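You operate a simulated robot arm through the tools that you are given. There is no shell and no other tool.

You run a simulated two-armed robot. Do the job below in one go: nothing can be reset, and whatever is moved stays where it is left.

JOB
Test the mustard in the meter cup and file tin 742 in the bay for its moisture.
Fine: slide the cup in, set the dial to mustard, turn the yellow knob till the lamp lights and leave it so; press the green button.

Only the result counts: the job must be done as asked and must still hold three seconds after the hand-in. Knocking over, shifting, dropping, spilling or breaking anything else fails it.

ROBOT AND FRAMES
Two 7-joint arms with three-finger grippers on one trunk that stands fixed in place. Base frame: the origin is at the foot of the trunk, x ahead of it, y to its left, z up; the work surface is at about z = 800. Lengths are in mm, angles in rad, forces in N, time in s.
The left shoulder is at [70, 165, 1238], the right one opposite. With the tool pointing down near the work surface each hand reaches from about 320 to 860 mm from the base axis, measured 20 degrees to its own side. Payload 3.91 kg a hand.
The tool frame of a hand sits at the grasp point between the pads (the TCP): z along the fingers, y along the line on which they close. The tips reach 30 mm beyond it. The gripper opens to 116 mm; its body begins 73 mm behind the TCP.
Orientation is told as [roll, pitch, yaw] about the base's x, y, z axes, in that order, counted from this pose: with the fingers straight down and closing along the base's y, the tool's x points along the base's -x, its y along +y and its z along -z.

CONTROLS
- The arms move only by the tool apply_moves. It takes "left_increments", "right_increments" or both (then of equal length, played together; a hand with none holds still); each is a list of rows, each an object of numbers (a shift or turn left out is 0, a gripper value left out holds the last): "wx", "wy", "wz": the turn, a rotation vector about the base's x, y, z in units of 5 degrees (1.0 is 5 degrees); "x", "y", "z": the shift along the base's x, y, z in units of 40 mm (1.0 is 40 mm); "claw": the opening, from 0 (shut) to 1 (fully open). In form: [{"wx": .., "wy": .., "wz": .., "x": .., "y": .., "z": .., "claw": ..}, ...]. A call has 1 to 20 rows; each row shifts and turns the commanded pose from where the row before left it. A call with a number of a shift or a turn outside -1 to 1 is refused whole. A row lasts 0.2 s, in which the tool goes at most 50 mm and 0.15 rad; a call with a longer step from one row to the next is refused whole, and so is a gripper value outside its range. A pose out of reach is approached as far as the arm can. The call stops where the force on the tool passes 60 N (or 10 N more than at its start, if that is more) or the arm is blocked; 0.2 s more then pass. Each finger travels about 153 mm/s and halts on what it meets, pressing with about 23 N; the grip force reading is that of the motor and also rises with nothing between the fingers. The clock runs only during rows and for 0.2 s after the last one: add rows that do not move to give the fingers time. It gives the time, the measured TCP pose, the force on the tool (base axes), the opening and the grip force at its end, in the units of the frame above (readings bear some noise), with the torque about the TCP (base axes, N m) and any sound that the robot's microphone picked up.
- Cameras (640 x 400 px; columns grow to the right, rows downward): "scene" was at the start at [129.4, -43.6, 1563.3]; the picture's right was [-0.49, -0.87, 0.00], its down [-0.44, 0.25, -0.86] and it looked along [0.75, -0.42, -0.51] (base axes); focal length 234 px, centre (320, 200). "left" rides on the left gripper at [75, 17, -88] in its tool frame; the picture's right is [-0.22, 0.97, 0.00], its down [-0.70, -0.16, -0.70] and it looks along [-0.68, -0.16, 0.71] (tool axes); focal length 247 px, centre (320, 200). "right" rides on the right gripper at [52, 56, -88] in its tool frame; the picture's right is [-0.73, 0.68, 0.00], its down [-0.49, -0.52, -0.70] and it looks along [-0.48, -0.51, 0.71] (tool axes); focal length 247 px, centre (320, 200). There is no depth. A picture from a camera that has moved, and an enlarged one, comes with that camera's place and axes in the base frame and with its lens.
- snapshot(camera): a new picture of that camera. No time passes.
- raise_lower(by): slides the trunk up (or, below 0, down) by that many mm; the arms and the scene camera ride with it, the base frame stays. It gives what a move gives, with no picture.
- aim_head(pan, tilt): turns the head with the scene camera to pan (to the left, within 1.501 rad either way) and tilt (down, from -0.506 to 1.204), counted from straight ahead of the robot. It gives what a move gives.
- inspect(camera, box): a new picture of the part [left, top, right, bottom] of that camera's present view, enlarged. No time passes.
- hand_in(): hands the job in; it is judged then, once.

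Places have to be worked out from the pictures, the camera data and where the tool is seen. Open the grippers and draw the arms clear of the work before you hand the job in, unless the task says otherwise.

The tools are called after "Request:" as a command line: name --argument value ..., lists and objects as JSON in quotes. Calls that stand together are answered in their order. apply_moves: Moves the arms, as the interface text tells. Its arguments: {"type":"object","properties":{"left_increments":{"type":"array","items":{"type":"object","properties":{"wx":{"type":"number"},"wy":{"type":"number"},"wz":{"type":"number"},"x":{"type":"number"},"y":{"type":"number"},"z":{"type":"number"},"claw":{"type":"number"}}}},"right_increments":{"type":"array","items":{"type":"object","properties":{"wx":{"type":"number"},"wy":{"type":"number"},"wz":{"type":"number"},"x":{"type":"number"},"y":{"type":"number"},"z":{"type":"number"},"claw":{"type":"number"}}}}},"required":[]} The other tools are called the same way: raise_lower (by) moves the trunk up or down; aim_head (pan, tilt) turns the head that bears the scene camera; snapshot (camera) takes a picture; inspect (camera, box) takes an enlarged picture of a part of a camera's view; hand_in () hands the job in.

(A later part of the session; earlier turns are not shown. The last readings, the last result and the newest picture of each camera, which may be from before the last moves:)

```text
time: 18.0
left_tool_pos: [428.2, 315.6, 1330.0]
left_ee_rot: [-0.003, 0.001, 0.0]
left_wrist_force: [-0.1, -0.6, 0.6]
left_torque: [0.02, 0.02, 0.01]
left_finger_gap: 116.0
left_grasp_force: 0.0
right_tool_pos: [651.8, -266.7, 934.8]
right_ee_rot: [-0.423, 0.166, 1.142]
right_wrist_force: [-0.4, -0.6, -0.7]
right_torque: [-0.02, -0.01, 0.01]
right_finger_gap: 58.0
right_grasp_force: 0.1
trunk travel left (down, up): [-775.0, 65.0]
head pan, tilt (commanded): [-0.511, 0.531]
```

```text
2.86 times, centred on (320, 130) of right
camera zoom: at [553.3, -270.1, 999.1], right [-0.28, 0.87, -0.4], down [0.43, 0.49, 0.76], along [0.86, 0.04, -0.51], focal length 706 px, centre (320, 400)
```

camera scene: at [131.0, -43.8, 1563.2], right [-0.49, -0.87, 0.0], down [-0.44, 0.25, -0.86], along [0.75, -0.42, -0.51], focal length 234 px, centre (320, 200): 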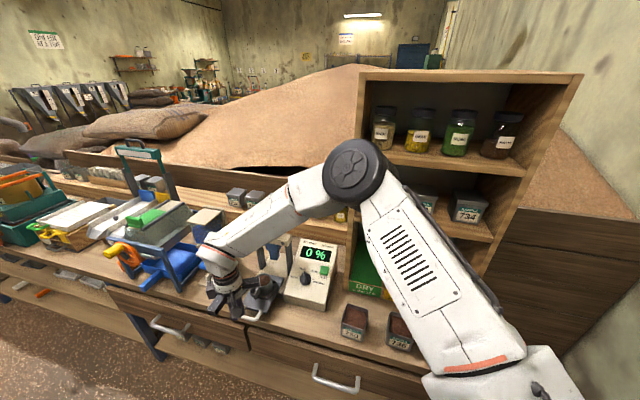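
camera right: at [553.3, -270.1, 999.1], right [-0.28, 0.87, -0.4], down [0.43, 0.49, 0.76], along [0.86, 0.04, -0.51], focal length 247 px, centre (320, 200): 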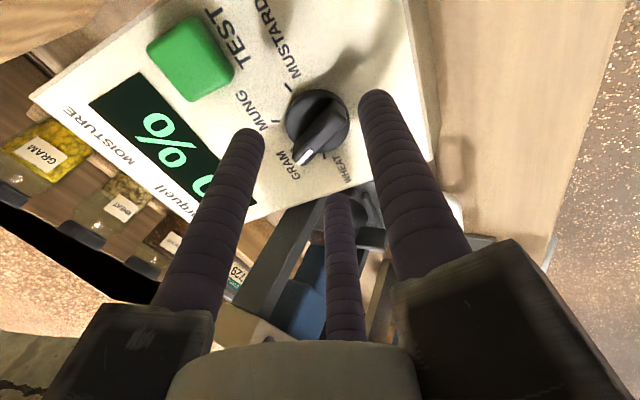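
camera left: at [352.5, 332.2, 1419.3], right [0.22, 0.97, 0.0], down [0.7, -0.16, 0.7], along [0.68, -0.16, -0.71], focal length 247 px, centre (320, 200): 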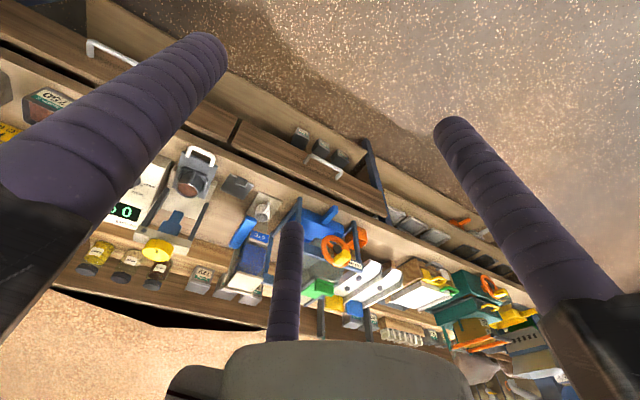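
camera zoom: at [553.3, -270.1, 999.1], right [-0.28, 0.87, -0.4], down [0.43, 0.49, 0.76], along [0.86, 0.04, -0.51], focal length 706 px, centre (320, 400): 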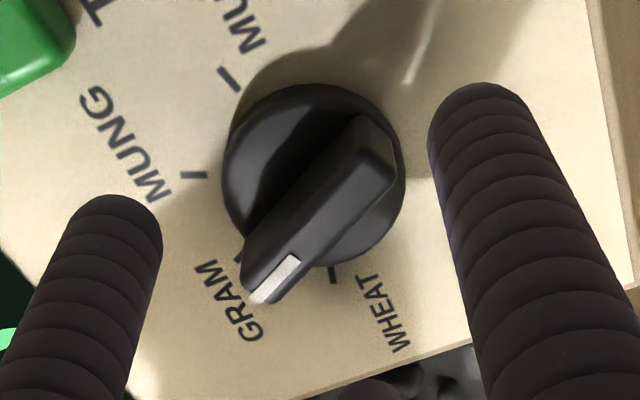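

The hand axis and the dial are aligned to about 2 mm, the thumb sits at the bar's tail, and the bar's top is about 16 mm past the fingertips. I'll advance 28 mm and close on the bar.

Request:
apply_moves --right_increments '[{"x": 0.109, "y": -0.109, "z": -0.315}, {"x": 0.109, "y": -0.109, "z": -0.315}, {}]'

Request:
inspect --camera "right" --box '[220, 60, 420, 220]'

Request:
inspect --camera "scene" --box '[270, 240, 330, 300]'

```text
time: 18.8
left_tool_pos: [426.9, 316.3, 1330.3]
left_ee_rot: [0.0, 0.002, 0.0]
left_wrist_force: [0.5, -0.3, -0.5]
left_torque: [0.0, 0.04, -0.01]
left_finger_gap: 116.1
left_grasp_force: 0.0
right_tool_pos: [658.8, -275.1, 908.3]
right_ee_rot: [-0.424, 0.166, 1.141]
right_wrist_force: [0.5, -0.3, 0.4]
right_torque: [0.03, 0.01, 0.0]
right_finger_gap: 57.8
right_grasp_force: 0.0
trunk travel left (down, up): [-775.0, 65.0]
head pan, tilt (commanded): [-0.511, 0.531]
```

```text
2.50 times, centred on (320, 140) of right
camera zoom: at [561.6, -278.8, 973.0], right [-0.28, 0.87, -0.4], down [0.43, 0.49, 0.76], along [0.86, 0.04, -0.51], focal length 617 px, centre (320, 350)
```

zoom: 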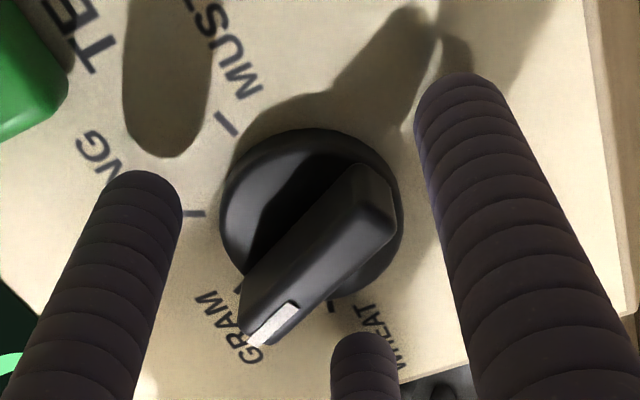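

```text
6.67 times, centred on (300, 270) of scene
camera zoom: at [129.1, -43.1, 1563.3], right [-0.49, -0.87, 0.0], down [-0.44, 0.25, -0.86], along [0.75, -0.42, -0.51], focal length 1560 px, centre (453, -267)
```

zoom: 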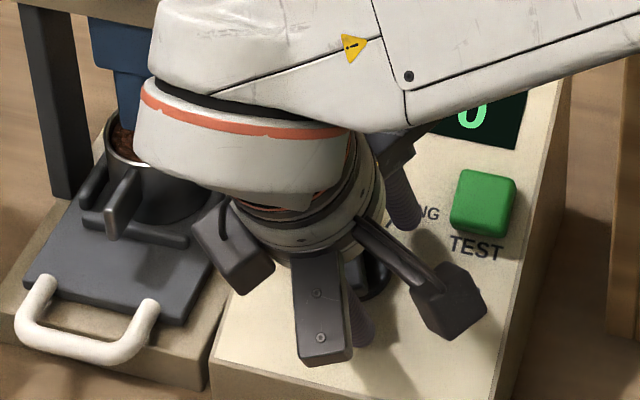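

The tips are about 4 mm above the dial's base, beside the bar. I'll close the claw.

Request:
apply_moves --right_increments '[{"claw": 0.25}, {"claw": 0.1}, {"claw": 0}, {}]'

Request:
inspect --camera "right" --box '[220, 60, 420, 220]'

```text
time: 19.8
left_tool_pos: [423.7, 316.3, 1330.0]
left_ee_rot: [-0.001, -0.003, -0.001]
left_wrist_force: [0.8, 0.1, -0.3]
left_torque: [0.0, -0.01, 0.03]
left_finger_gap: 115.8
left_grasp_force: 0.2
right_tool_pos: [652.5, -274.0, 906.0]
right_ee_rot: [-0.412, 0.17, 1.145]
right_wrist_force: [-40.8, 13.9, -17.8]
right_torque: [-0.19, 0.75, -0.3]
right_finger_gap: 22.5
right_grasp_force: 23.6
trunk travel left (down, up): [-775.0, 65.0]
head pan, tilt (commanded): [-0.511, 0.531]
```

```text
2.50 times, centred on (320, 140) of right
camera zoom: at [555.9, -276.8, 972.2], right [-0.29, 0.87, -0.39], down [0.44, 0.48, 0.76], along [0.85, 0.04, -0.52], focal length 617 px, centre (320, 350)
```

zoom: 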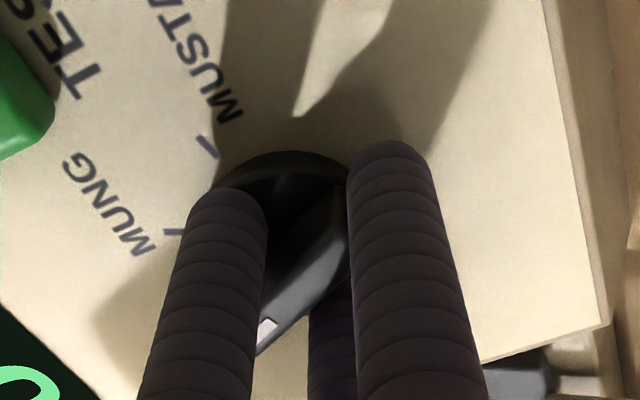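

The thumb pressed on the bar's tail and pushed the hand 7 mm sideways, so the fingers should hold the round base instead. I'll reopen, go 8 mm deeper and close on the rim.

Request:
apply_moves --right_increments '[{"claw": 0.5}, {}, {}, {"x": 0.062, "y": -0.062, "z": -0.18}, {}]'

Request:
inspect --camera "right" --box '[220, 60, 420, 220]'

```text
time: 21.0
left_tool_pos: [427.7, 315.3, 1331.0]
left_ee_rot: [-0.001, 0.0, 0.001]
left_wrist_force: [1.2, 0.4, 0.6]
left_torque: [-0.01, -0.02, 0.04]
left_finger_gap: 116.0
left_grasp_force: 0.0
right_tool_pos: [661.7, -278.6, 901.8]
right_ee_rot: [-0.425, 0.168, 1.142]
right_wrist_force: [-1.8, 0.9, 3.5]
right_torque: [-0.14, -0.06, -0.03]
right_finger_gap: 57.9
right_grasp_force: 0.1
trunk travel left (down, up): [-775.0, 65.0]
head pan, tilt (commanded): [-0.511, 0.531]
```

```text
2.50 times, centred on (320, 140) of right
camera zoom: at [564.1, -281.5, 966.1], right [-0.28, 0.87, -0.4], down [0.43, 0.49, 0.76], along [0.86, 0.04, -0.51], focal length 617 px, centre (320, 350)
```

zoom: 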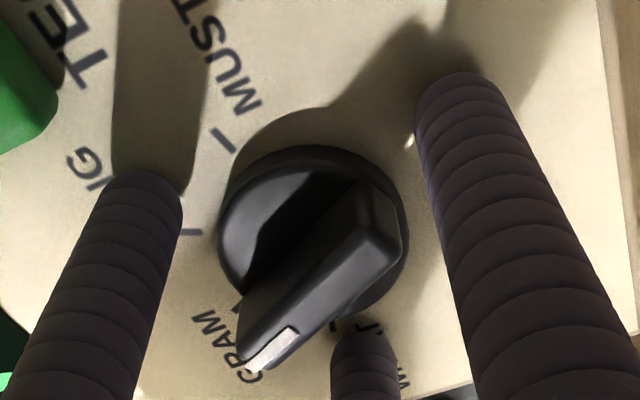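

A force of 4 N shows the tips just touching the panel. I'll back off 2 mm and close on the rim.

Request:
apply_moves --right_increments '[{"x": -0.018, "y": 0.018, "z": 0.052}, {"claw": 0.25}, {"claw": 0}, {}, {}]'

Request:
inspect --camera "right" --box '[220, 60, 420, 220]'

```text
time: 22.2
left_tool_pos: [427.7, 315.9, 1330.7]
left_ee_rot: [0.0, 0.002, 0.001]
left_wrist_force: [0.0, 0.5, -0.4]
left_torque: [0.01, -0.03, -0.02]
left_finger_gap: 116.0
left_grasp_force: 0.1
right_tool_pos: [661.2, -278.2, 903.8]
right_ee_rot: [-0.424, 0.169, 1.142]
right_wrist_force: [5.7, -1.9, 2.9]
right_torque: [-0.42, -0.7, 0.1]
right_finger_gap: 38.9
right_grasp_force: 45.5
trunk travel left (down, up): [-775.0, 65.0]
head pan, tilt (commanded): [-0.511, 0.531]
```

```text
2.50 times, centred on (320, 140) of right
camera zoom: at [564.0, -281.1, 968.3], right [-0.28, 0.87, -0.4], down [0.43, 0.49, 0.76], along [0.86, 0.04, -0.51], focal length 617 px, centre (320, 350)
```

zoom: 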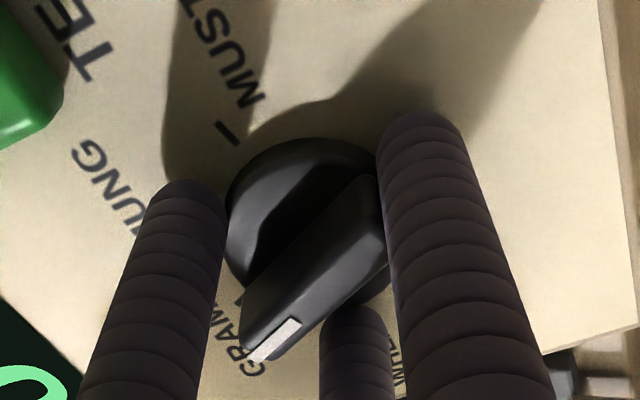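

The gap is 39 mm and the side force is low, so the rim is held centred. I'll turn the dial clockwise about the panel normal, 20° to begin with.

Request:
apply_moves --right_increments '[{"wx": 0.31, "wy": -0.31, "wz": -0.899}, {"wx": 0.31, "wy": -0.31, "wz": -0.899}, {"wx": 0.31, "wy": -0.31, "wz": -0.899}, {"wx": 0.31, "wy": -0.31, "wz": -0.899}]'

Request:
inspect --camera "right" --box '[220, 60, 420, 220]'

```text
time: 23.2
left_tool_pos: [427.6, 315.6, 1330.9]
left_ee_rot: [-0.001, 0.001, 0.0]
left_wrist_force: [0.6, -0.4, -0.4]
left_torque: [-0.02, 0.0, 0.02]
left_finger_gap: 115.8
left_grasp_force: 0.1
right_tool_pos: [662.3, -277.5, 903.1]
right_ee_rot: [-0.453, 0.015, 0.824]
right_wrist_force: [9.1, -2.9, 9.7]
right_torque: [-0.24, -0.82, 0.2]
right_finger_gap: 39.2
right_grasp_force: 45.2
trunk travel left (down, up): [-775.0, 65.0]
head pan, tilt (commanded): [-0.511, 0.531]
```

```text
2.50 times, centred on (320, 140) of right
camera zoom: at [560.9, -256.0, 958.6], right [0.05, 0.95, -0.31], down [0.46, 0.26, 0.85], along [0.89, -0.18, -0.42], focal length 617 px, centre (320, 350)
```

zoom: 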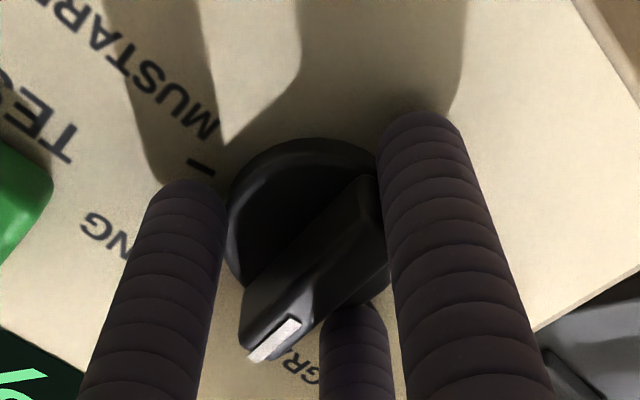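

The dial turns with the hand. I'll continue by another 50°.

Request:
apply_moves --right_increments '[{"wx": 0.31, "wy": -0.31, "wz": -0.899}, {"wx": 0.31, "wy": -0.31, "wz": -0.899}, {"wx": 0.31, "wy": -0.31, "wz": -0.899}, {"wx": 0.31, "wy": -0.31, "wz": -0.899}, {"wx": 0.31, "wy": -0.31, "wz": -0.899}, {"wx": 0.31, "wy": -0.31, "wz": -0.899}, {"wx": 0.31, "wy": -0.31, "wz": -0.899}, {"wx": 0.31, "wy": -0.31, "wz": -0.899}, {"wx": 0.31, "wy": -0.31, "wz": -0.899}, {"wx": 0.31, "wy": -0.31, "wz": -0.899}]'

Request:
snapshot --camera "right"

Request:
inspect --camera "scene" --box '[260, 220, 350, 310]'

```text
time: 25.4
left_tool_pos: [429.7, 315.9, 1330.0]
left_ee_rot: [-0.001, 0.0, -0.001]
left_wrist_force: [0.8, -0.6, -1.4]
left_torque: [-0.02, 0.0, -0.01]
left_finger_gap: 116.2
left_grasp_force: 0.1
right_tool_pos: [662.8, -277.6, 904.4]
right_ee_rot: [-0.316, -0.334, 0.009]
right_wrist_force: [19.0, 0.9, 11.3]
right_torque: [-0.74, -1.29, 0.19]
right_finger_gap: 39.2
right_grasp_force: 44.6
trunk travel left (down, up): [-775.0, 65.0]
head pan, tilt (commanded): [-0.511, 0.531]
```

```text
taken
camera right: at [590.4, -198.0, 948.8], right [0.76, 0.65, 0.04], down [0.19, -0.28, 0.94], along [0.63, -0.7, -0.33], focal length 247 px, centre (320, 200)
```

right: 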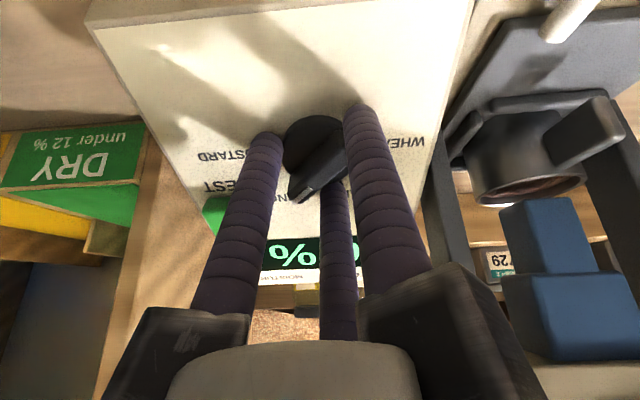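

```text
4.44 times, centred on (305, 265) of scene
camera zoom: at [131.0, -42.6, 1563.3], right [-0.49, -0.87, 0.0], down [-0.44, 0.25, -0.86], along [0.75, -0.42, -0.51], focal length 1040 px, centre (387, -89)
```

zoom: 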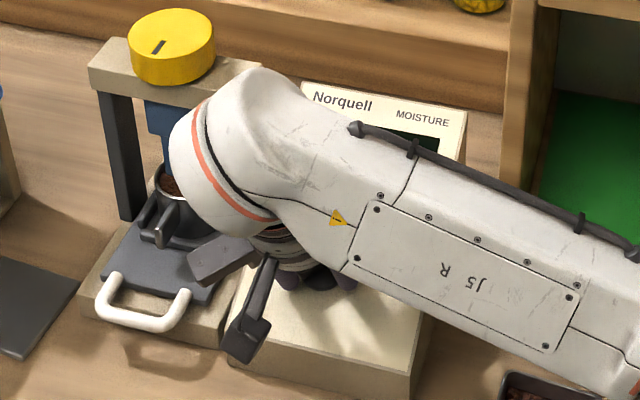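

The dial has turned about 70°. I'll enlarge to see where the pointer stands against the MUSTARD mark.

Request:
inspect --camera "right" --box '[180, 80, 440, 260]'

```text
2.22 times, centred on (310, 170) of right
camera zoom: at [590.4, -198.0, 948.8], right [0.76, 0.65, 0.04], down [0.19, -0.28, 0.94], along [0.63, -0.7, -0.33], focal length 549 px, centre (342, 267)
```

zoom: 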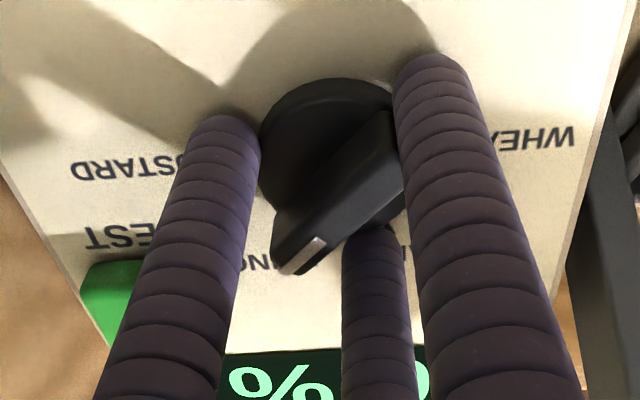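

The pointer sits between MUNG and MUSTARD, so about 22° remain. I'll turn that much further.

Request:
apply_moves --right_increments '[{"wx": 0.31, "wy": -0.31, "wz": -0.899}, {"wx": 0.31, "wy": -0.31, "wz": -0.899}, {"wx": 0.31, "wy": -0.31, "wz": -0.899}, {"wx": 0.31, "wy": -0.31, "wz": -0.899}, {"wx": 0.12, "wy": -0.12, "wz": -0.36}]'

Request:
inspect --camera "right" --box '[180, 80, 440, 260]'

```text
time: 26.6
left_tool_pos: [419.3, 317.0, 1333.3]
left_ee_rot: [-0.001, -0.008, 0.001]
left_wrist_force: [-0.4, -0.3, 1.0]
left_torque: [-0.02, -0.09, 0.04]
left_finger_gap: 115.7
left_grasp_force: 0.2
right_tool_pos: [646.5, -249.9, 947.0]
right_ee_rot: [-0.176, -0.427, -0.392]
right_wrist_force: [-0.6, 0.7, 0.5]
right_torque: [-0.02, -0.03, -0.01]
right_finger_gap: 9.0
right_grasp_force: 45.0
right hand out of reach, approached as far as the arm can: row 3, 4, 5
trunk travel left (down, up): [-775.0, 65.0]
head pan, tilt (commanded): [-0.511, 0.531]
```

```text
2.22 times, centred on (310, 170) of right
camera zoom: at [599.5, -155.1, 995.8], right [0.92, 0.35, 0.19], down [-0.04, -0.41, 0.91], along [0.4, -0.84, -0.36], focal length 549 px, centre (342, 267)
```

zoom: 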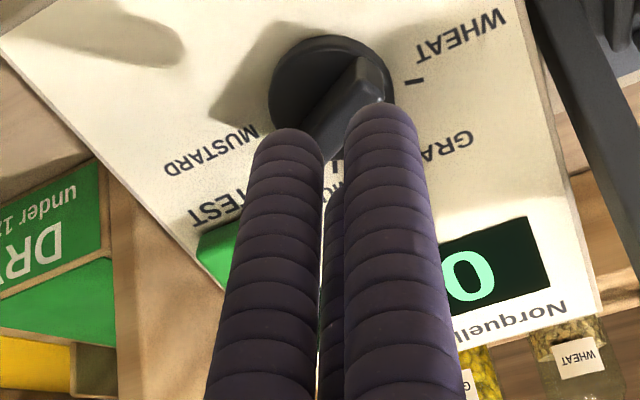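

The arm hit a joint limit and the hand lifted off the dial. I'll check the dial and everything around it.

Request:
snapshot --camera "right"

Request:
snapshot --camera "scene"

Request:
inspect --camera "right" --box '[260, 60, 400, 180]'

```text
taken
camera right: at [599.5, -155.1, 995.8], right [0.92, 0.35, 0.19], down [-0.04, -0.41, 0.91], along [0.4, -0.84, -0.36], focal length 247 px, centre (320, 200)
```

right: 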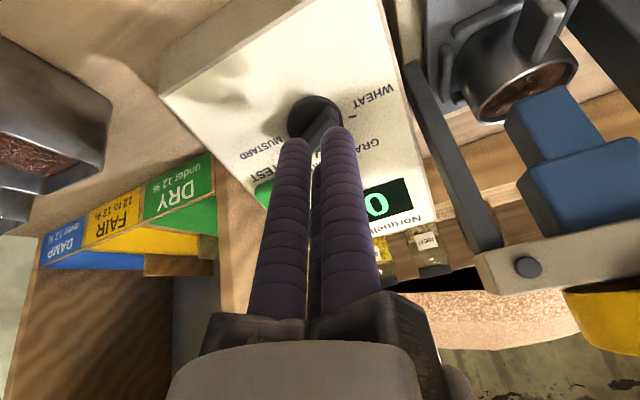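

```text
taken
camera scene: at [119.2, -42.0, 1564.6], right [-0.49, -0.87, 0.0], down [-0.44, 0.25, -0.87], along [0.76, -0.42, -0.5], focal length 234 px, centre (320, 200)
```

scene: 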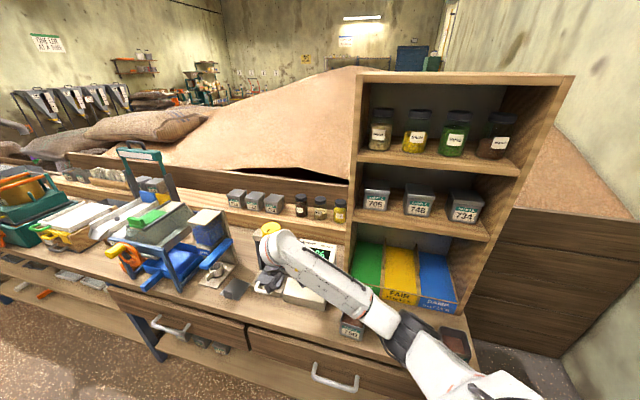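

```text
3.33 times, centred on (330, 120) of right
camera zoom: at [599.5, -155.1, 995.8], right [0.92, 0.35, 0.19], down [-0.04, -0.41, 0.91], along [0.4, -0.84, -0.36], focal length 823 px, centre (287, 467)
```

zoom: 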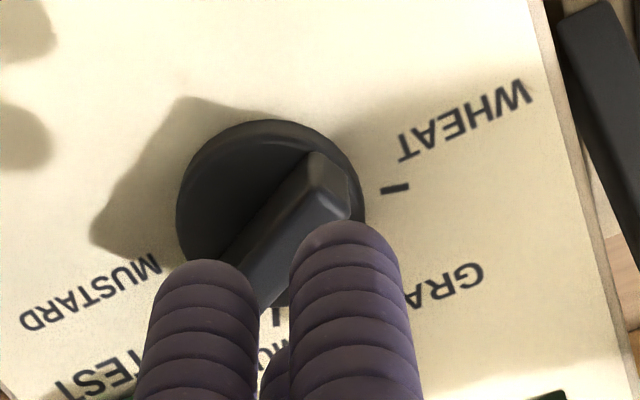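

The elbow has dropped close to the tins at the bench front. I'll check that nothing there was touched before I move again.

Request:
inspect --camera "scene" --box '[310, 270, 500, 400]'

Request:
snapshot --camera "left"

```text
3.08 times, centred on (405, 335) of scene
camera zoom: at [119.2, -42.0, 1564.6], right [-0.49, -0.87, 0.0], down [-0.44, 0.25, -0.87], along [0.76, -0.42, -0.5], focal length 720 px, centre (58, -215)
```

zoom: 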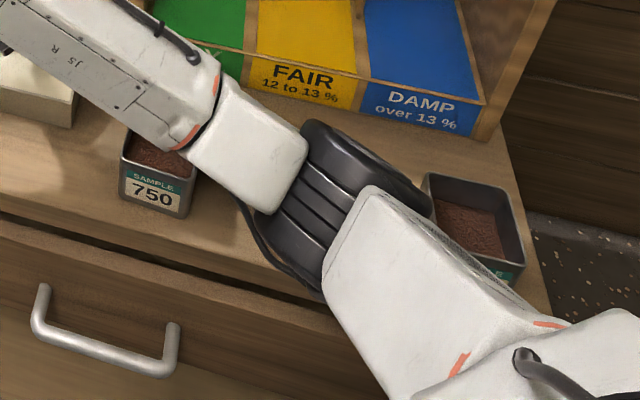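

```text
taken
camera left: at [343.0, 333.0, 1422.2], right [0.22, 0.97, 0.0], down [0.69, -0.16, 0.71], along [0.69, -0.16, -0.71], focal length 247 px, centre (320, 200)
```

left: 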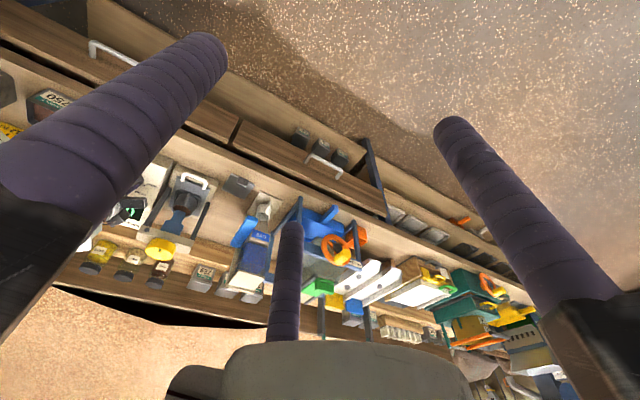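

Tins 750 and 742 look untouched, but the elbow hides 736. The fingertips are clear of the dial, so I'll raise the trunk to lift the elbow away and then unwind the wrist.

Request:
raise_lower --by 60

Request:
snapshot --camera "scene"

```text
time: 27.6
left_tool_pos: [426.9, 315.0, 1390.2]
left_ee_rot: [-0.001, -0.001, 0.002]
left_wrist_force: [0.7, 0.6, -0.1]
left_torque: [0.01, 0.0, 0.01]
left_finger_gap: 115.9
left_grasp_force: 0.0
right_tool_pos: [652.3, -252.0, 1002.0]
right_ee_rot: [-0.18, -0.421, -0.39]
right_wrist_force: [0.2, -0.4, 0.6]
right_torque: [-0.03, -0.02, 0.02]
right_finger_gap: 8.8
right_grasp_force: 45.2
trunk travel left (down, up): [-835.0, 5.0]
head pan, tilt (commanded): [-0.511, 0.531]
```

```text
taken
camera scene: at [129.5, -43.4, 1623.3], right [-0.49, -0.87, 0.0], down [-0.44, 0.25, -0.86], along [0.75, -0.42, -0.51], focal length 234 px, centre (320, 200)
```

scene: 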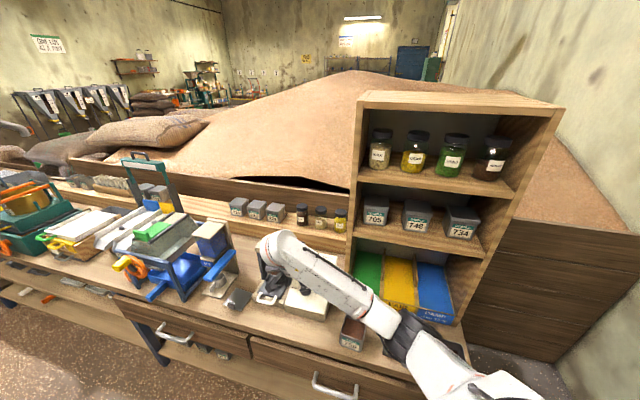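

The elbow is 60 mm higher. I'll unwind the wrist counter-clockwise while lifting the hand slightly along the panel normal.

Request:
apply_moves --right_increments '[{"wx": -0.31, "wy": 0.31, "wz": 0.899, "x": -0.08, "y": 0.08, "z": 0.22}, {"wx": -0.31, "wy": 0.31, "wz": 0.899, "x": -0.08, "y": 0.08, "z": 0.22}, {"wx": -0.31, "wy": 0.31, "wz": 0.899, "x": -0.08, "y": 0.08, "z": 0.22}, {"wx": -0.31, "wy": 0.31, "wz": 0.899, "x": -0.08, "y": 0.08, "z": 0.22}]'

Request:
snapshot --camera "scene"

Request:
snapshot --camera "right"

```text
time: 28.6
left_tool_pos: [427.8, 317.5, 1390.5]
left_ee_rot: [-0.003, -0.001, 0.0]
left_wrist_force: [-0.1, 0.9, -0.6]
left_torque: [-0.03, -0.01, 0.0]
left_finger_gap: 116.1
left_grasp_force: 0.0
right_tool_pos: [641.1, -239.2, 1037.6]
right_ee_rot: [-0.315, -0.335, -0.023]
right_wrist_force: [-0.1, 0.4, -0.4]
right_torque: [-0.02, 0.01, 0.03]
right_finger_gap: 9.0
right_grasp_force: 45.0
trunk travel left (down, up): [-835.0, 5.0]
head pan, tilt (commanded): [-0.511, 0.531]
```

```text
taken
camera scene: at [129.4, -43.5, 1623.3], right [-0.49, -0.87, 0.0], down [-0.44, 0.25, -0.86], along [0.75, -0.42, -0.51], focal length 234 px, centre (320, 200)
```

scene: 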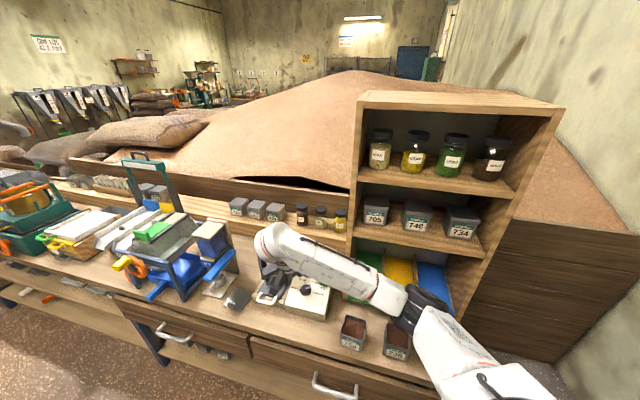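

```text
taken
camera right: at [570.2, -157.6, 1083.2], right [0.78, 0.63, 0.04], down [0.18, -0.28, 0.94], along [0.6, -0.72, -0.33], focal length 247 px, centre (320, 200)
```

right: 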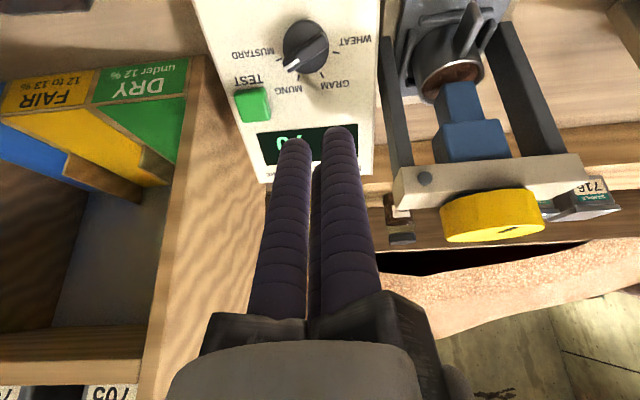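

The elbow has come up again and tin 736 stands where it was. I'll look closely at the dial pointer from here.

Request:
inspect --camera "right" --box '[220, 0, 390, 120]'

Request:
inspect --camera "scene" --box '[320, 280, 480, 390]'

```text
3.33 times, centred on (305, 60) of right
camera zoom: at [570.2, -157.6, 1083.2], right [0.78, 0.63, 0.04], down [0.18, -0.28, 0.94], along [0.6, -0.72, -0.33], focal length 823 px, centre (370, 667)
```

zoom: 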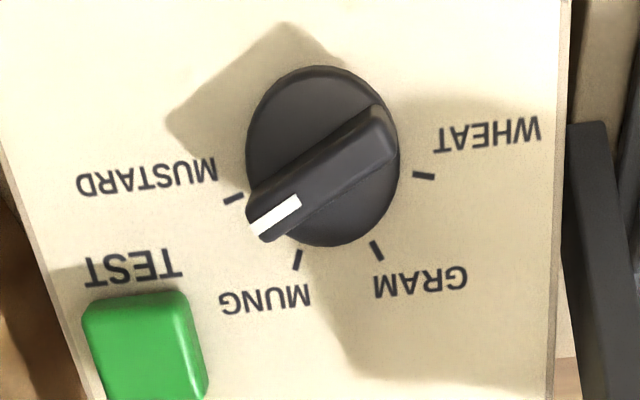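

```text
3.64 times, centred on (400, 335) of scene
camera zoom: at [129.4, -43.5, 1623.3], right [-0.49, -0.87, 0.0], down [-0.44, 0.25, -0.86], along [0.75, -0.42, -0.51], focal length 851 px, centre (29, -291)
```

zoom: 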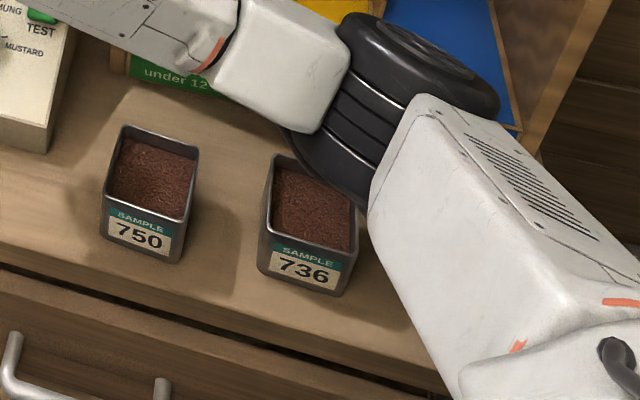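

The pointer stands about 6° short of MUSTARD. I'll unwind the wrist to the earlier grip angle, open the claw and come back over the dial for a short second turn.

Request:
apply_moves --right_increments '[{"wx": -0.31, "wy": 0.31, "wz": 0.899, "claw": 0.5}, {"wx": -0.31, "wy": 0.31, "wz": 0.899}, {"wx": -0.31, "wy": 0.31, "wz": 0.899}, {"wx": -0.31, "wy": 0.31, "wz": 0.899}, {"wx": -0.31, "wy": 0.31, "wz": 0.899}, {"wx": -0.31, "wy": 0.31, "wz": 0.899}, {"wx": -0.31, "wy": 0.31, "wz": 0.899}, {"wx": -0.31, "wy": 0.31, "wz": 0.899}, {"wx": -0.31, "wy": 0.31, "wz": 0.899}, {"wx": -0.31, "wy": 0.31, "wz": 0.899}, {"wx": -0.31, "wy": 0.31, "wz": 0.899}, {"wx": -0.31, "wy": 0.31, "wz": 0.899}, {"wx": -0.31, "wy": 0.31, "wz": 0.899}, {"wx": -0.31, "wy": 0.31, "wz": 0.899}]'

Request:
snapshot --camera "scene"

Request:
snapshot --camera "right"

```text
time: 31.6
left_tool_pos: [426.9, 315.2, 1390.6]
left_ee_rot: [-0.003, 0.0, 0.0]
left_wrist_force: [0.4, 0.1, -1.1]
left_torque: [0.0, 0.0, 0.02]
left_finger_gap: 116.2
left_grasp_force: 0.1
right_tool_pos: [640.1, -238.2, 1037.4]
right_ee_rot: [-0.433, 0.16, 1.114]
right_wrist_force: [-0.3, -0.2, -0.5]
right_torque: [0.0, -0.01, 0.03]
right_finger_gap: 58.0
right_grasp_force: 0.0
trunk travel left (down, up): [-835.0, 5.0]
head pan, tilt (commanded): [-0.511, 0.531]
```

```text
taken
camera scene: at [129.4, -43.4, 1623.3], right [-0.49, -0.87, 0.0], down [-0.44, 0.25, -0.86], along [0.75, -0.42, -0.51], focal length 234 px, centre (320, 200)
```

scene: 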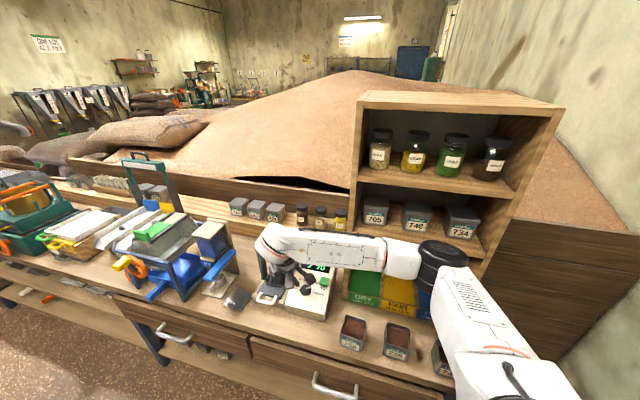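

```text
taken
camera right: at [541.7, -239.5, 1101.4], right [-0.25, 0.88, -0.4], down [0.43, 0.47, 0.77], along [0.86, 0.02, -0.5], focal length 247 px, centre (320, 200)
```

right: 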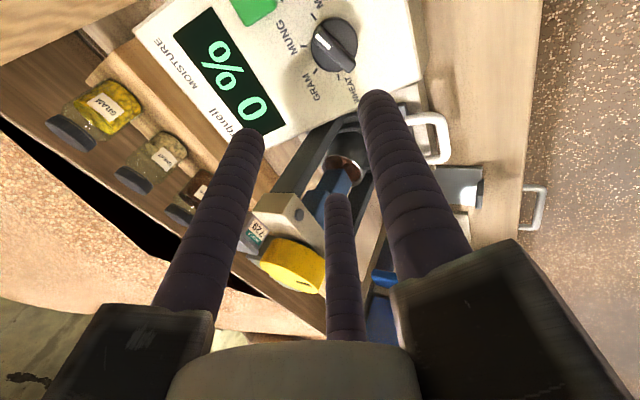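

The elbow is high again and clear of the shelf front. I'll move to 60 mm above the previous grip point and check alignment.

Request:
apply_moves --right_increments '[{"x": 0.021, "y": -0.178, "z": -0.664}, {"x": 0.021, "y": -0.178, "z": -0.664}, {"x": 0.021, "y": -0.178, "z": -0.664}, {}]'

Request:
inspect --camera "right" --box '[220, 20, 420, 200]'

```text
time: 32.6
left_tool_pos: [427.0, 315.7, 1390.4]
left_ee_rot: [-0.001, -0.001, 0.0]
left_wrist_force: [0.3, -0.6, -0.4]
left_torque: [0.0, 0.0, 0.0]
left_finger_gap: 115.9
left_grasp_force: 0.1
right_tool_pos: [643.9, -261.0, 957.7]
right_ee_rot: [-0.436, 0.157, 1.112]
right_wrist_force: [-0.7, 0.0, -0.8]
right_torque: [0.01, 0.01, 0.0]
right_finger_gap: 58.3
right_grasp_force: 0.0
trunk travel left (down, up): [-835.0, 5.0]
head pan, tilt (commanded): [-0.511, 0.531]
```

```text
2.22 times, centred on (320, 110) of right
camera zoom: at [544.2, -260.3, 1021.6], right [-0.25, 0.88, -0.4], down [0.43, 0.47, 0.77], along [0.87, 0.02, -0.5], focal length 549 px, centre (320, 400)
```

zoom: 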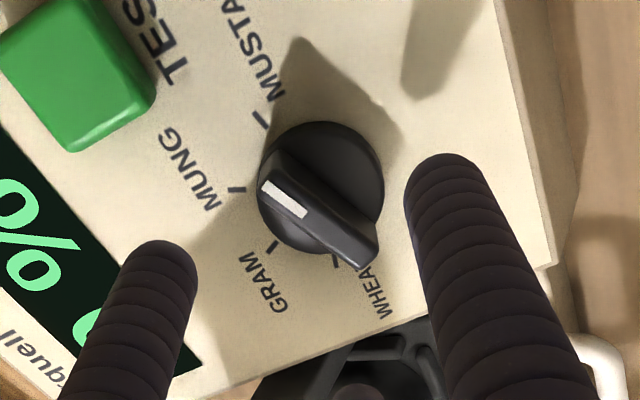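

From this angle the pointer looks 3–6° short of MUSTARD. I'll go back to the earlier grip point.

Request:
apply_moves --right_increments '[{"x": 0.144, "y": -0.143, "z": -0.449}, {"x": 0.144, "y": -0.143, "z": -0.449}, {"x": 0.144, "y": -0.143, "z": -0.44}, {}]'

Request:
inspect --camera "right" --box '[220, 60, 420, 220]'

```text
time: 33.6
left_tool_pos: [427.0, 316.6, 1391.5]
left_ee_rot: [-0.002, 0.001, 0.002]
left_wrist_force: [-1.5, -0.3, -0.3]
left_torque: [0.01, 0.01, 0.01]
left_finger_gap: 116.0
left_grasp_force: 0.1
right_tool_pos: [659.3, -278.0, 903.5]
right_ee_rot: [-0.436, 0.156, 1.111]
right_wrist_force: [0.2, -0.7, -0.3]
right_torque: [-0.03, 0.0, 0.01]
right_finger_gap: 57.9
right_grasp_force: 0.1
trunk travel left (down, up): [-835.0, 5.0]
head pan, tilt (commanded): [-0.511, 0.531]
```

```text
2.50 times, centred on (320, 140) of right
camera zoom: at [561.4, -277.9, 968.0], right [-0.25, 0.88, -0.4], down [0.43, 0.47, 0.77], along [0.87, 0.02, -0.5], focal length 617 px, centre (320, 350)
```

zoom: 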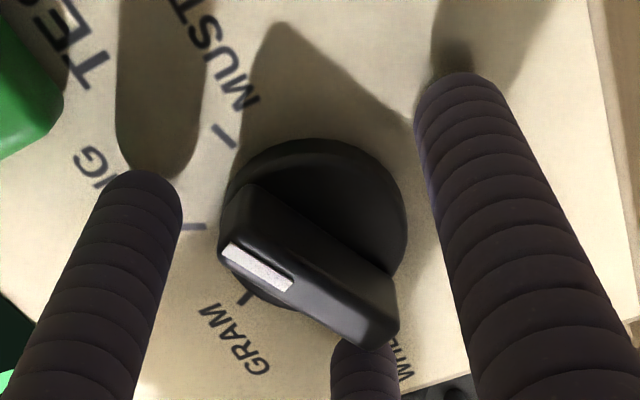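

The fingers ring the dial again. I'll close on the rim and turn 6° clockwise.

Request:
apply_moves --right_increments '[{"claw": 0.25}, {"claw": 0}, {}, {}, {"wx": 0.186, "wy": -0.186, "wz": -0.54}, {"wx": 0.186, "wy": -0.186, "wz": -0.54}, {}]'

Request:
inspect --camera "right" --box '[220, 60, 420, 220]'

```text
time: 35.2
left_tool_pos: [427.6, 315.8, 1390.4]
left_ee_rot: [0.0, 0.001, 0.001]
left_wrist_force: [0.5, 0.2, 0.4]
left_torque: [0.04, -0.01, -0.01]
left_finger_gap: 115.8
left_grasp_force: 0.0
right_tool_pos: [661.2, -278.2, 906.8]
right_ee_rot: [-0.451, 0.11, 1.015]
right_wrist_force: [17.1, -9.4, 22.0]
right_torque: [0.85, -0.14, 0.31]
right_finger_gap: 36.5
right_grasp_force: 44.9
trunk travel left (down, up): [-835.0, 5.0]
head pan, tilt (commanded): [-0.511, 0.531]
```

```text
2.50 times, centred on (320, 140) of right
camera zoom: at [561.3, -271.2, 966.3], right [-0.15, 0.91, -0.38], down [0.45, 0.4, 0.8], along [0.88, -0.05, -0.47], focal length 617 px, centre (320, 350)
```

zoom: 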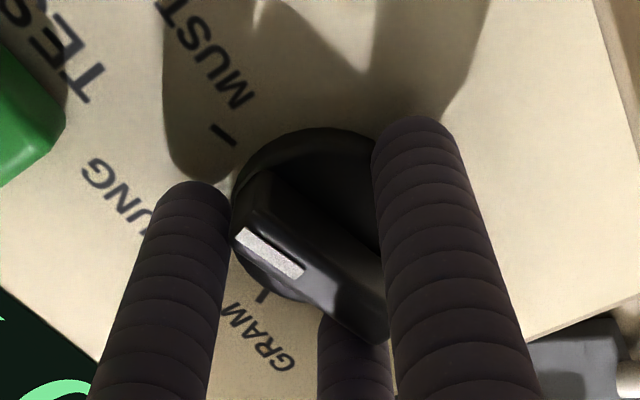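

The gap reads 36.5 mm and the hand has turned. I'll release, back off along the normal and check the pointer.

Request:
apply_moves --right_increments '[{"claw": 0.5}, {}, {"x": -0.2, "y": 0.2, "z": 0.58}, {"x": -0.2, "y": 0.2, "z": 0.58}, {"x": -0.2, "y": 0.2, "z": 0.58}, {"x": -0.2, "y": 0.2, "z": 0.58}, {}]'

Request:
inspect --camera "right" --box '[220, 0, 420, 150]'

Request:
inspect --camera "scene" --box '[270, 250, 350, 320]'

```text
time: 36.8
left_tool_pos: [427.9, 315.6, 1389.8]
left_ee_rot: [-0.002, 0.0, -0.001]
left_wrist_force: [1.0, -0.2, 0.2]
left_torque: [-0.03, 0.0, -0.03]
left_finger_gap: 116.0
left_grasp_force: 0.1
right_tool_pos: [629.0, -245.1, 997.7]
right_ee_rot: [-0.447, 0.114, 1.016]
right_wrist_force: [-0.6, -0.9, 0.1]
right_torque: [-0.03, -0.03, -0.01]
right_finger_gap: 57.9
right_grasp_force: 0.0
trunk travel left (down, up): [-835.0, 5.0]
head pan, tilt (commanded): [-0.511, 0.531]
```

```text
2.67 times, centred on (320, 75) of right
camera zoom: at [528.3, -238.6, 1058.0], right [-0.16, 0.91, -0.38], down [0.45, 0.4, 0.8], along [0.88, -0.04, -0.47], focal length 659 px, centre (320, 533)
```

zoom: 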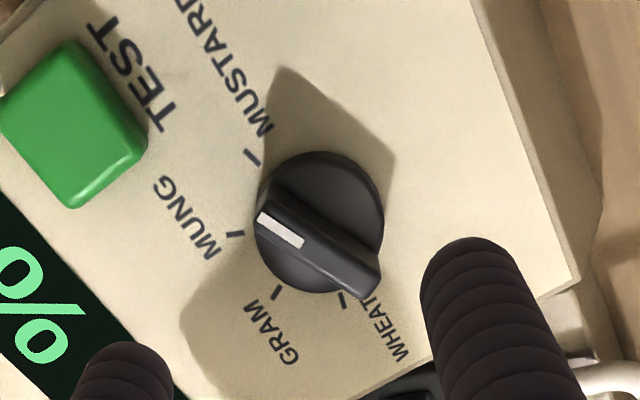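

```text
5.71 times, centred on (310, 285) of scene
camera zoom: at [129.9, -43.7, 1623.2], right [-0.49, -0.87, 0.0], down [-0.44, 0.25, -0.86], along [0.75, -0.42, -0.51], focal length 1337 px, centre (377, -286)
```

zoom: 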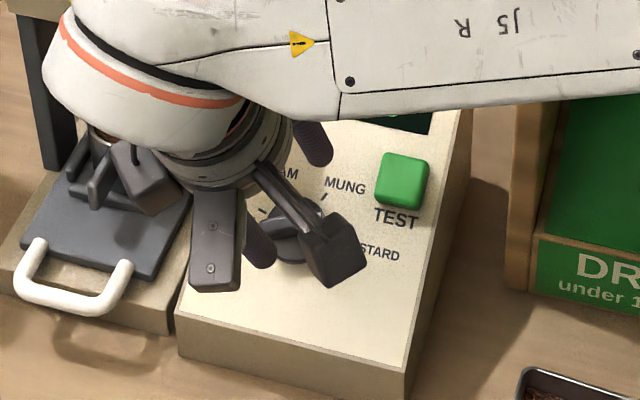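

Checked against the tick marks, the pointer is still 5–6° short of MUSTARD, so the second grip slipped on the bar's corner. I'll nudge the bar's tail instead, with closed fingertips from the free lower side of the panel.

Request:
apply_moves --right_increments '[{"x": -0.08, "y": 0.26, "z": -0.6, "claw": 0}, {"x": -0.075, "y": 0.26, "z": -0.6}, {}, {"x": 0.155, "y": -0.155, "z": -0.45}, {"x": 0.155, "y": -0.155, "z": -0.45}, {}]'

Request:
inspect --camera "right" --box '[200, 0, 440, 180]'

Request:
inspect --camera "scene" --box '[270, 250, 350, 320]'

```text
time: 38.2
left_tool_pos: [427.4, 315.8, 1390.7]
left_ee_rot: [-0.002, -0.001, 0.001]
left_wrist_force: [-0.7, 0.3, -0.2]
left_torque: [0.01, 0.01, -0.01]
left_finger_gap: 116.1
left_grasp_force: 0.0
right_tool_pos: [634.4, -236.9, 913.5]
right_ee_rot: [-0.448, 0.113, 1.014]
right_wrist_force: [-0.6, -0.4, -0.2]
right_torque: [-0.03, 0.0, 0.01]
right_finger_gap: 9.1
right_grasp_force: 22.9
trunk travel left (down, up): [-835.0, 5.0]
head pan, tilt (commanded): [-0.511, 0.531]
```

```text
2.22 times, centred on (320, 90) of right
camera zoom: at [533.9, -229.7, 973.0], right [-0.16, 0.91, -0.38], down [0.45, 0.4, 0.8], along [0.88, -0.04, -0.47], focal length 549 px, centre (320, 444)
```

zoom: 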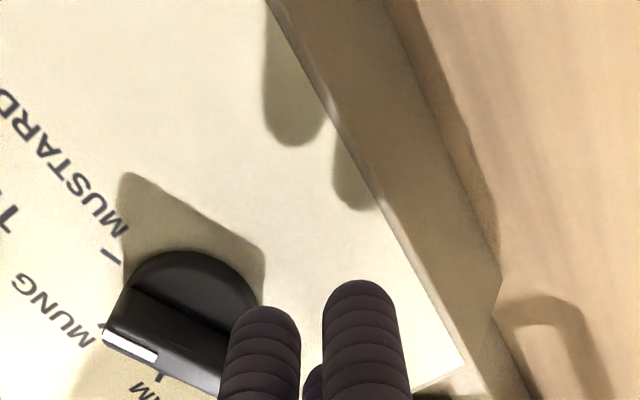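

```text
5.71 times, centred on (310, 285) of scene
camera zoom: at [128.8, -43.3, 1623.4], right [-0.49, -0.87, 0.0], down [-0.44, 0.25, -0.86], along [0.75, -0.42, -0.51], focal length 1337 px, centre (377, -286)
```

zoom: 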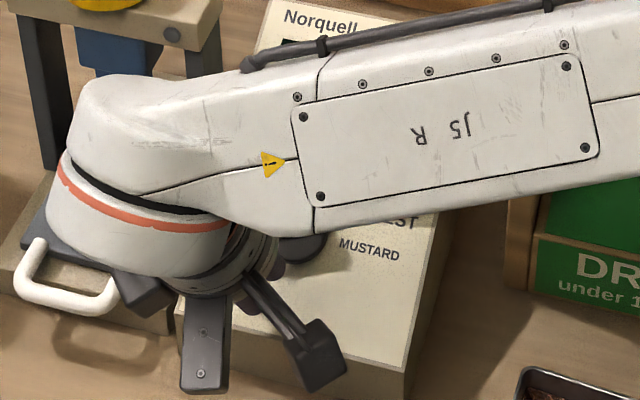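

There are 20 mm left along the normal to reach nudging depth. I'll advance and watch for contact.

Request:
apply_moves --right_increments '[{"x": 0.08, "y": -0.08, "z": -0.23}, {"x": 0.08, "y": -0.08, "z": -0.22}, {}]'

Request:
inspect --camera "right" --box '[200, 20, 400, 180]'

```text
time: 39.0
left_tool_pos: [428.2, 316.8, 1390.6]
left_ee_rot: [-0.002, 0.001, 0.001]
left_wrist_force: [0.5, 0.8, 1.0]
left_torque: [0.0, -0.01, -0.01]
left_finger_gap: 115.7
left_grasp_force: 0.0
right_tool_pos: [640.9, -242.6, 894.5]
right_ee_rot: [-0.448, 0.116, 1.015]
right_wrist_force: [0.0, -0.1, -0.4]
right_torque: [0.0, -0.04, 0.02]
right_finger_gap: 9.2
right_grasp_force: 23.0
trunk travel left (down, up): [-835.0, 5.0]
head pan, tilt (commanded): [-0.511, 0.531]
```

```text
2.50 times, centred on (300, 100) of right
camera zoom: at [540.6, -236.2, 955.0], right [-0.16, 0.91, -0.38], down [0.45, 0.4, 0.8], along [0.88, -0.04, -0.47], focal length 617 px, centre (370, 450)
```

zoom: 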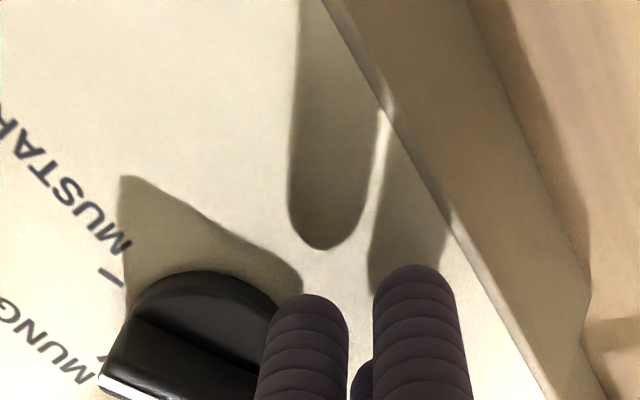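

The tips are about 11 mm off the panel beside the bar's tail. I'll push up-panel along the bar's normal in 4 mm steps.

Request:
apply_moves --right_increments '[{"x": 0.088, "y": -0.026, "z": 0.039}, {"x": 0.088, "y": -0.026, "z": 0.039}, {}]'

Request:
inspect --camera "right" --box '[200, 20, 400, 180]'

```text
time: 39.8
left_tool_pos: [427.5, 316.0, 1389.7]
left_ee_rot: [-0.002, -0.001, 0.001]
left_wrist_force: [-0.2, 0.2, 0.5]
left_torque: [-0.01, -0.01, -0.01]
left_finger_gap: 115.8
left_grasp_force: 0.1
right_tool_pos: [648.6, -245.6, 898.8]
right_ee_rot: [-0.447, 0.112, 1.015]
right_wrist_force: [-0.2, 0.7, 0.4]
right_torque: [0.01, 0.01, 0.0]
right_finger_gap: 9.5
right_grasp_force: 22.9
trunk travel left (down, up): [-835.0, 5.0]
head pan, tilt (commanded): [-0.511, 0.531]
```

```text
2.50 times, centred on (300, 100) of right
camera zoom: at [547.5, -238.4, 958.6], right [-0.16, 0.91, -0.38], down [0.45, 0.4, 0.8], along [0.88, -0.04, -0.47], focal length 617 px, centre (370, 450)
```

zoom: 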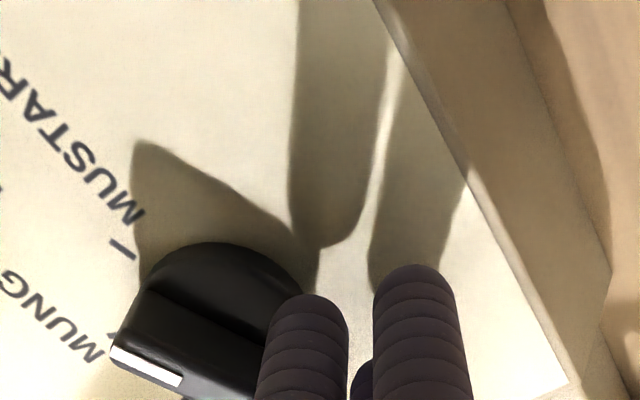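

No contact yet. I'll continue with 3 mm steps.

Request:
apply_moves --right_increments '[{"x": 0.066, "y": -0.02, "z": 0.03}, {}]'

Request:
inspect --camera "right" --box '[200, 20, 400, 180]'

Request:
apply_moves --right_increments '[{"x": 0.066, "y": -0.02, "z": 0.03}, {}]'

Request:
inspect --camera "right" --box '[200, 20, 400, 180]'

```text
time: 40.4
left_tool_pos: [428.1, 315.8, 1390.2]
left_ee_rot: [0.0, 0.0, 0.0]
left_wrist_force: [-0.2, -0.1, 1.0]
left_torque: [-0.01, 0.02, -0.03]
left_finger_gap: 116.2
left_grasp_force: 0.1
right_tool_pos: [649.7, -245.5, 899.0]
right_ee_rot: [-0.449, 0.113, 1.016]
right_wrist_force: [-0.5, 0.4, 0.2]
right_torque: [0.02, 0.0, 0.02]
right_finger_gap: 9.2
right_grasp_force: 23.2
trunk travel left (down, up): [-835.0, 5.0]
head pan, tilt (commanded): [-0.511, 0.531]
```

```text
2.50 times, centred on (300, 100) of right
camera zoom: at [549.9, -239.3, 959.8], right [-0.16, 0.91, -0.38], down [0.45, 0.4, 0.8], along [0.88, -0.04, -0.47], focal length 617 px, centre (370, 450)
```

zoom: 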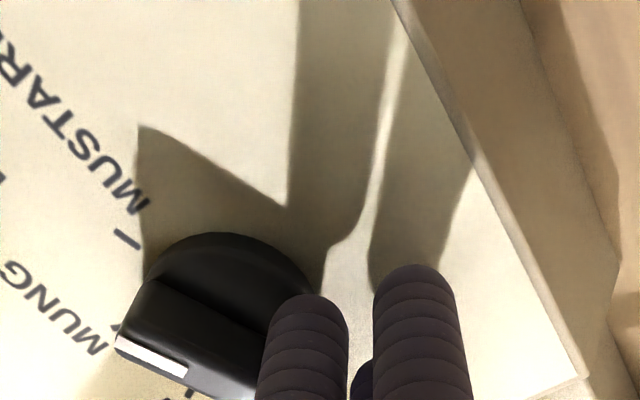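

```text
time: 41.0
left_tool_pos: [428.2, 315.3, 1390.0]
left_ee_rot: [-0.003, 0.0, -0.001]
left_wrist_force: [0.0, 0.2, -0.2]
left_torque: [-0.04, 0.0, -0.02]
left_finger_gap: 115.7
left_grasp_force: 0.0
right_tool_pos: [652.9, -246.0, 900.5]
right_ee_rot: [-0.448, 0.113, 1.015]
right_wrist_force: [0.1, -0.2, 0.8]
right_torque: [-0.02, -0.03, 0.04]
right_finger_gap: 9.5
right_grasp_force: 22.9
trunk travel left (down, up): [-835.0, 5.0]
head pan, tilt (commanded): [-0.511, 0.531]
```

```text
2.50 times, centred on (300, 100) of right
camera zoom: at [552.8, -240.2, 961.2], right [-0.16, 0.91, -0.38], down [0.45, 0.4, 0.8], along [0.88, -0.04, -0.47], focal length 617 px, centre (370, 450)
```

zoom: 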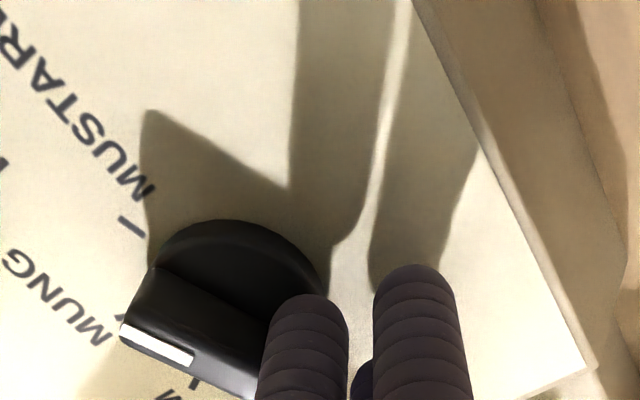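

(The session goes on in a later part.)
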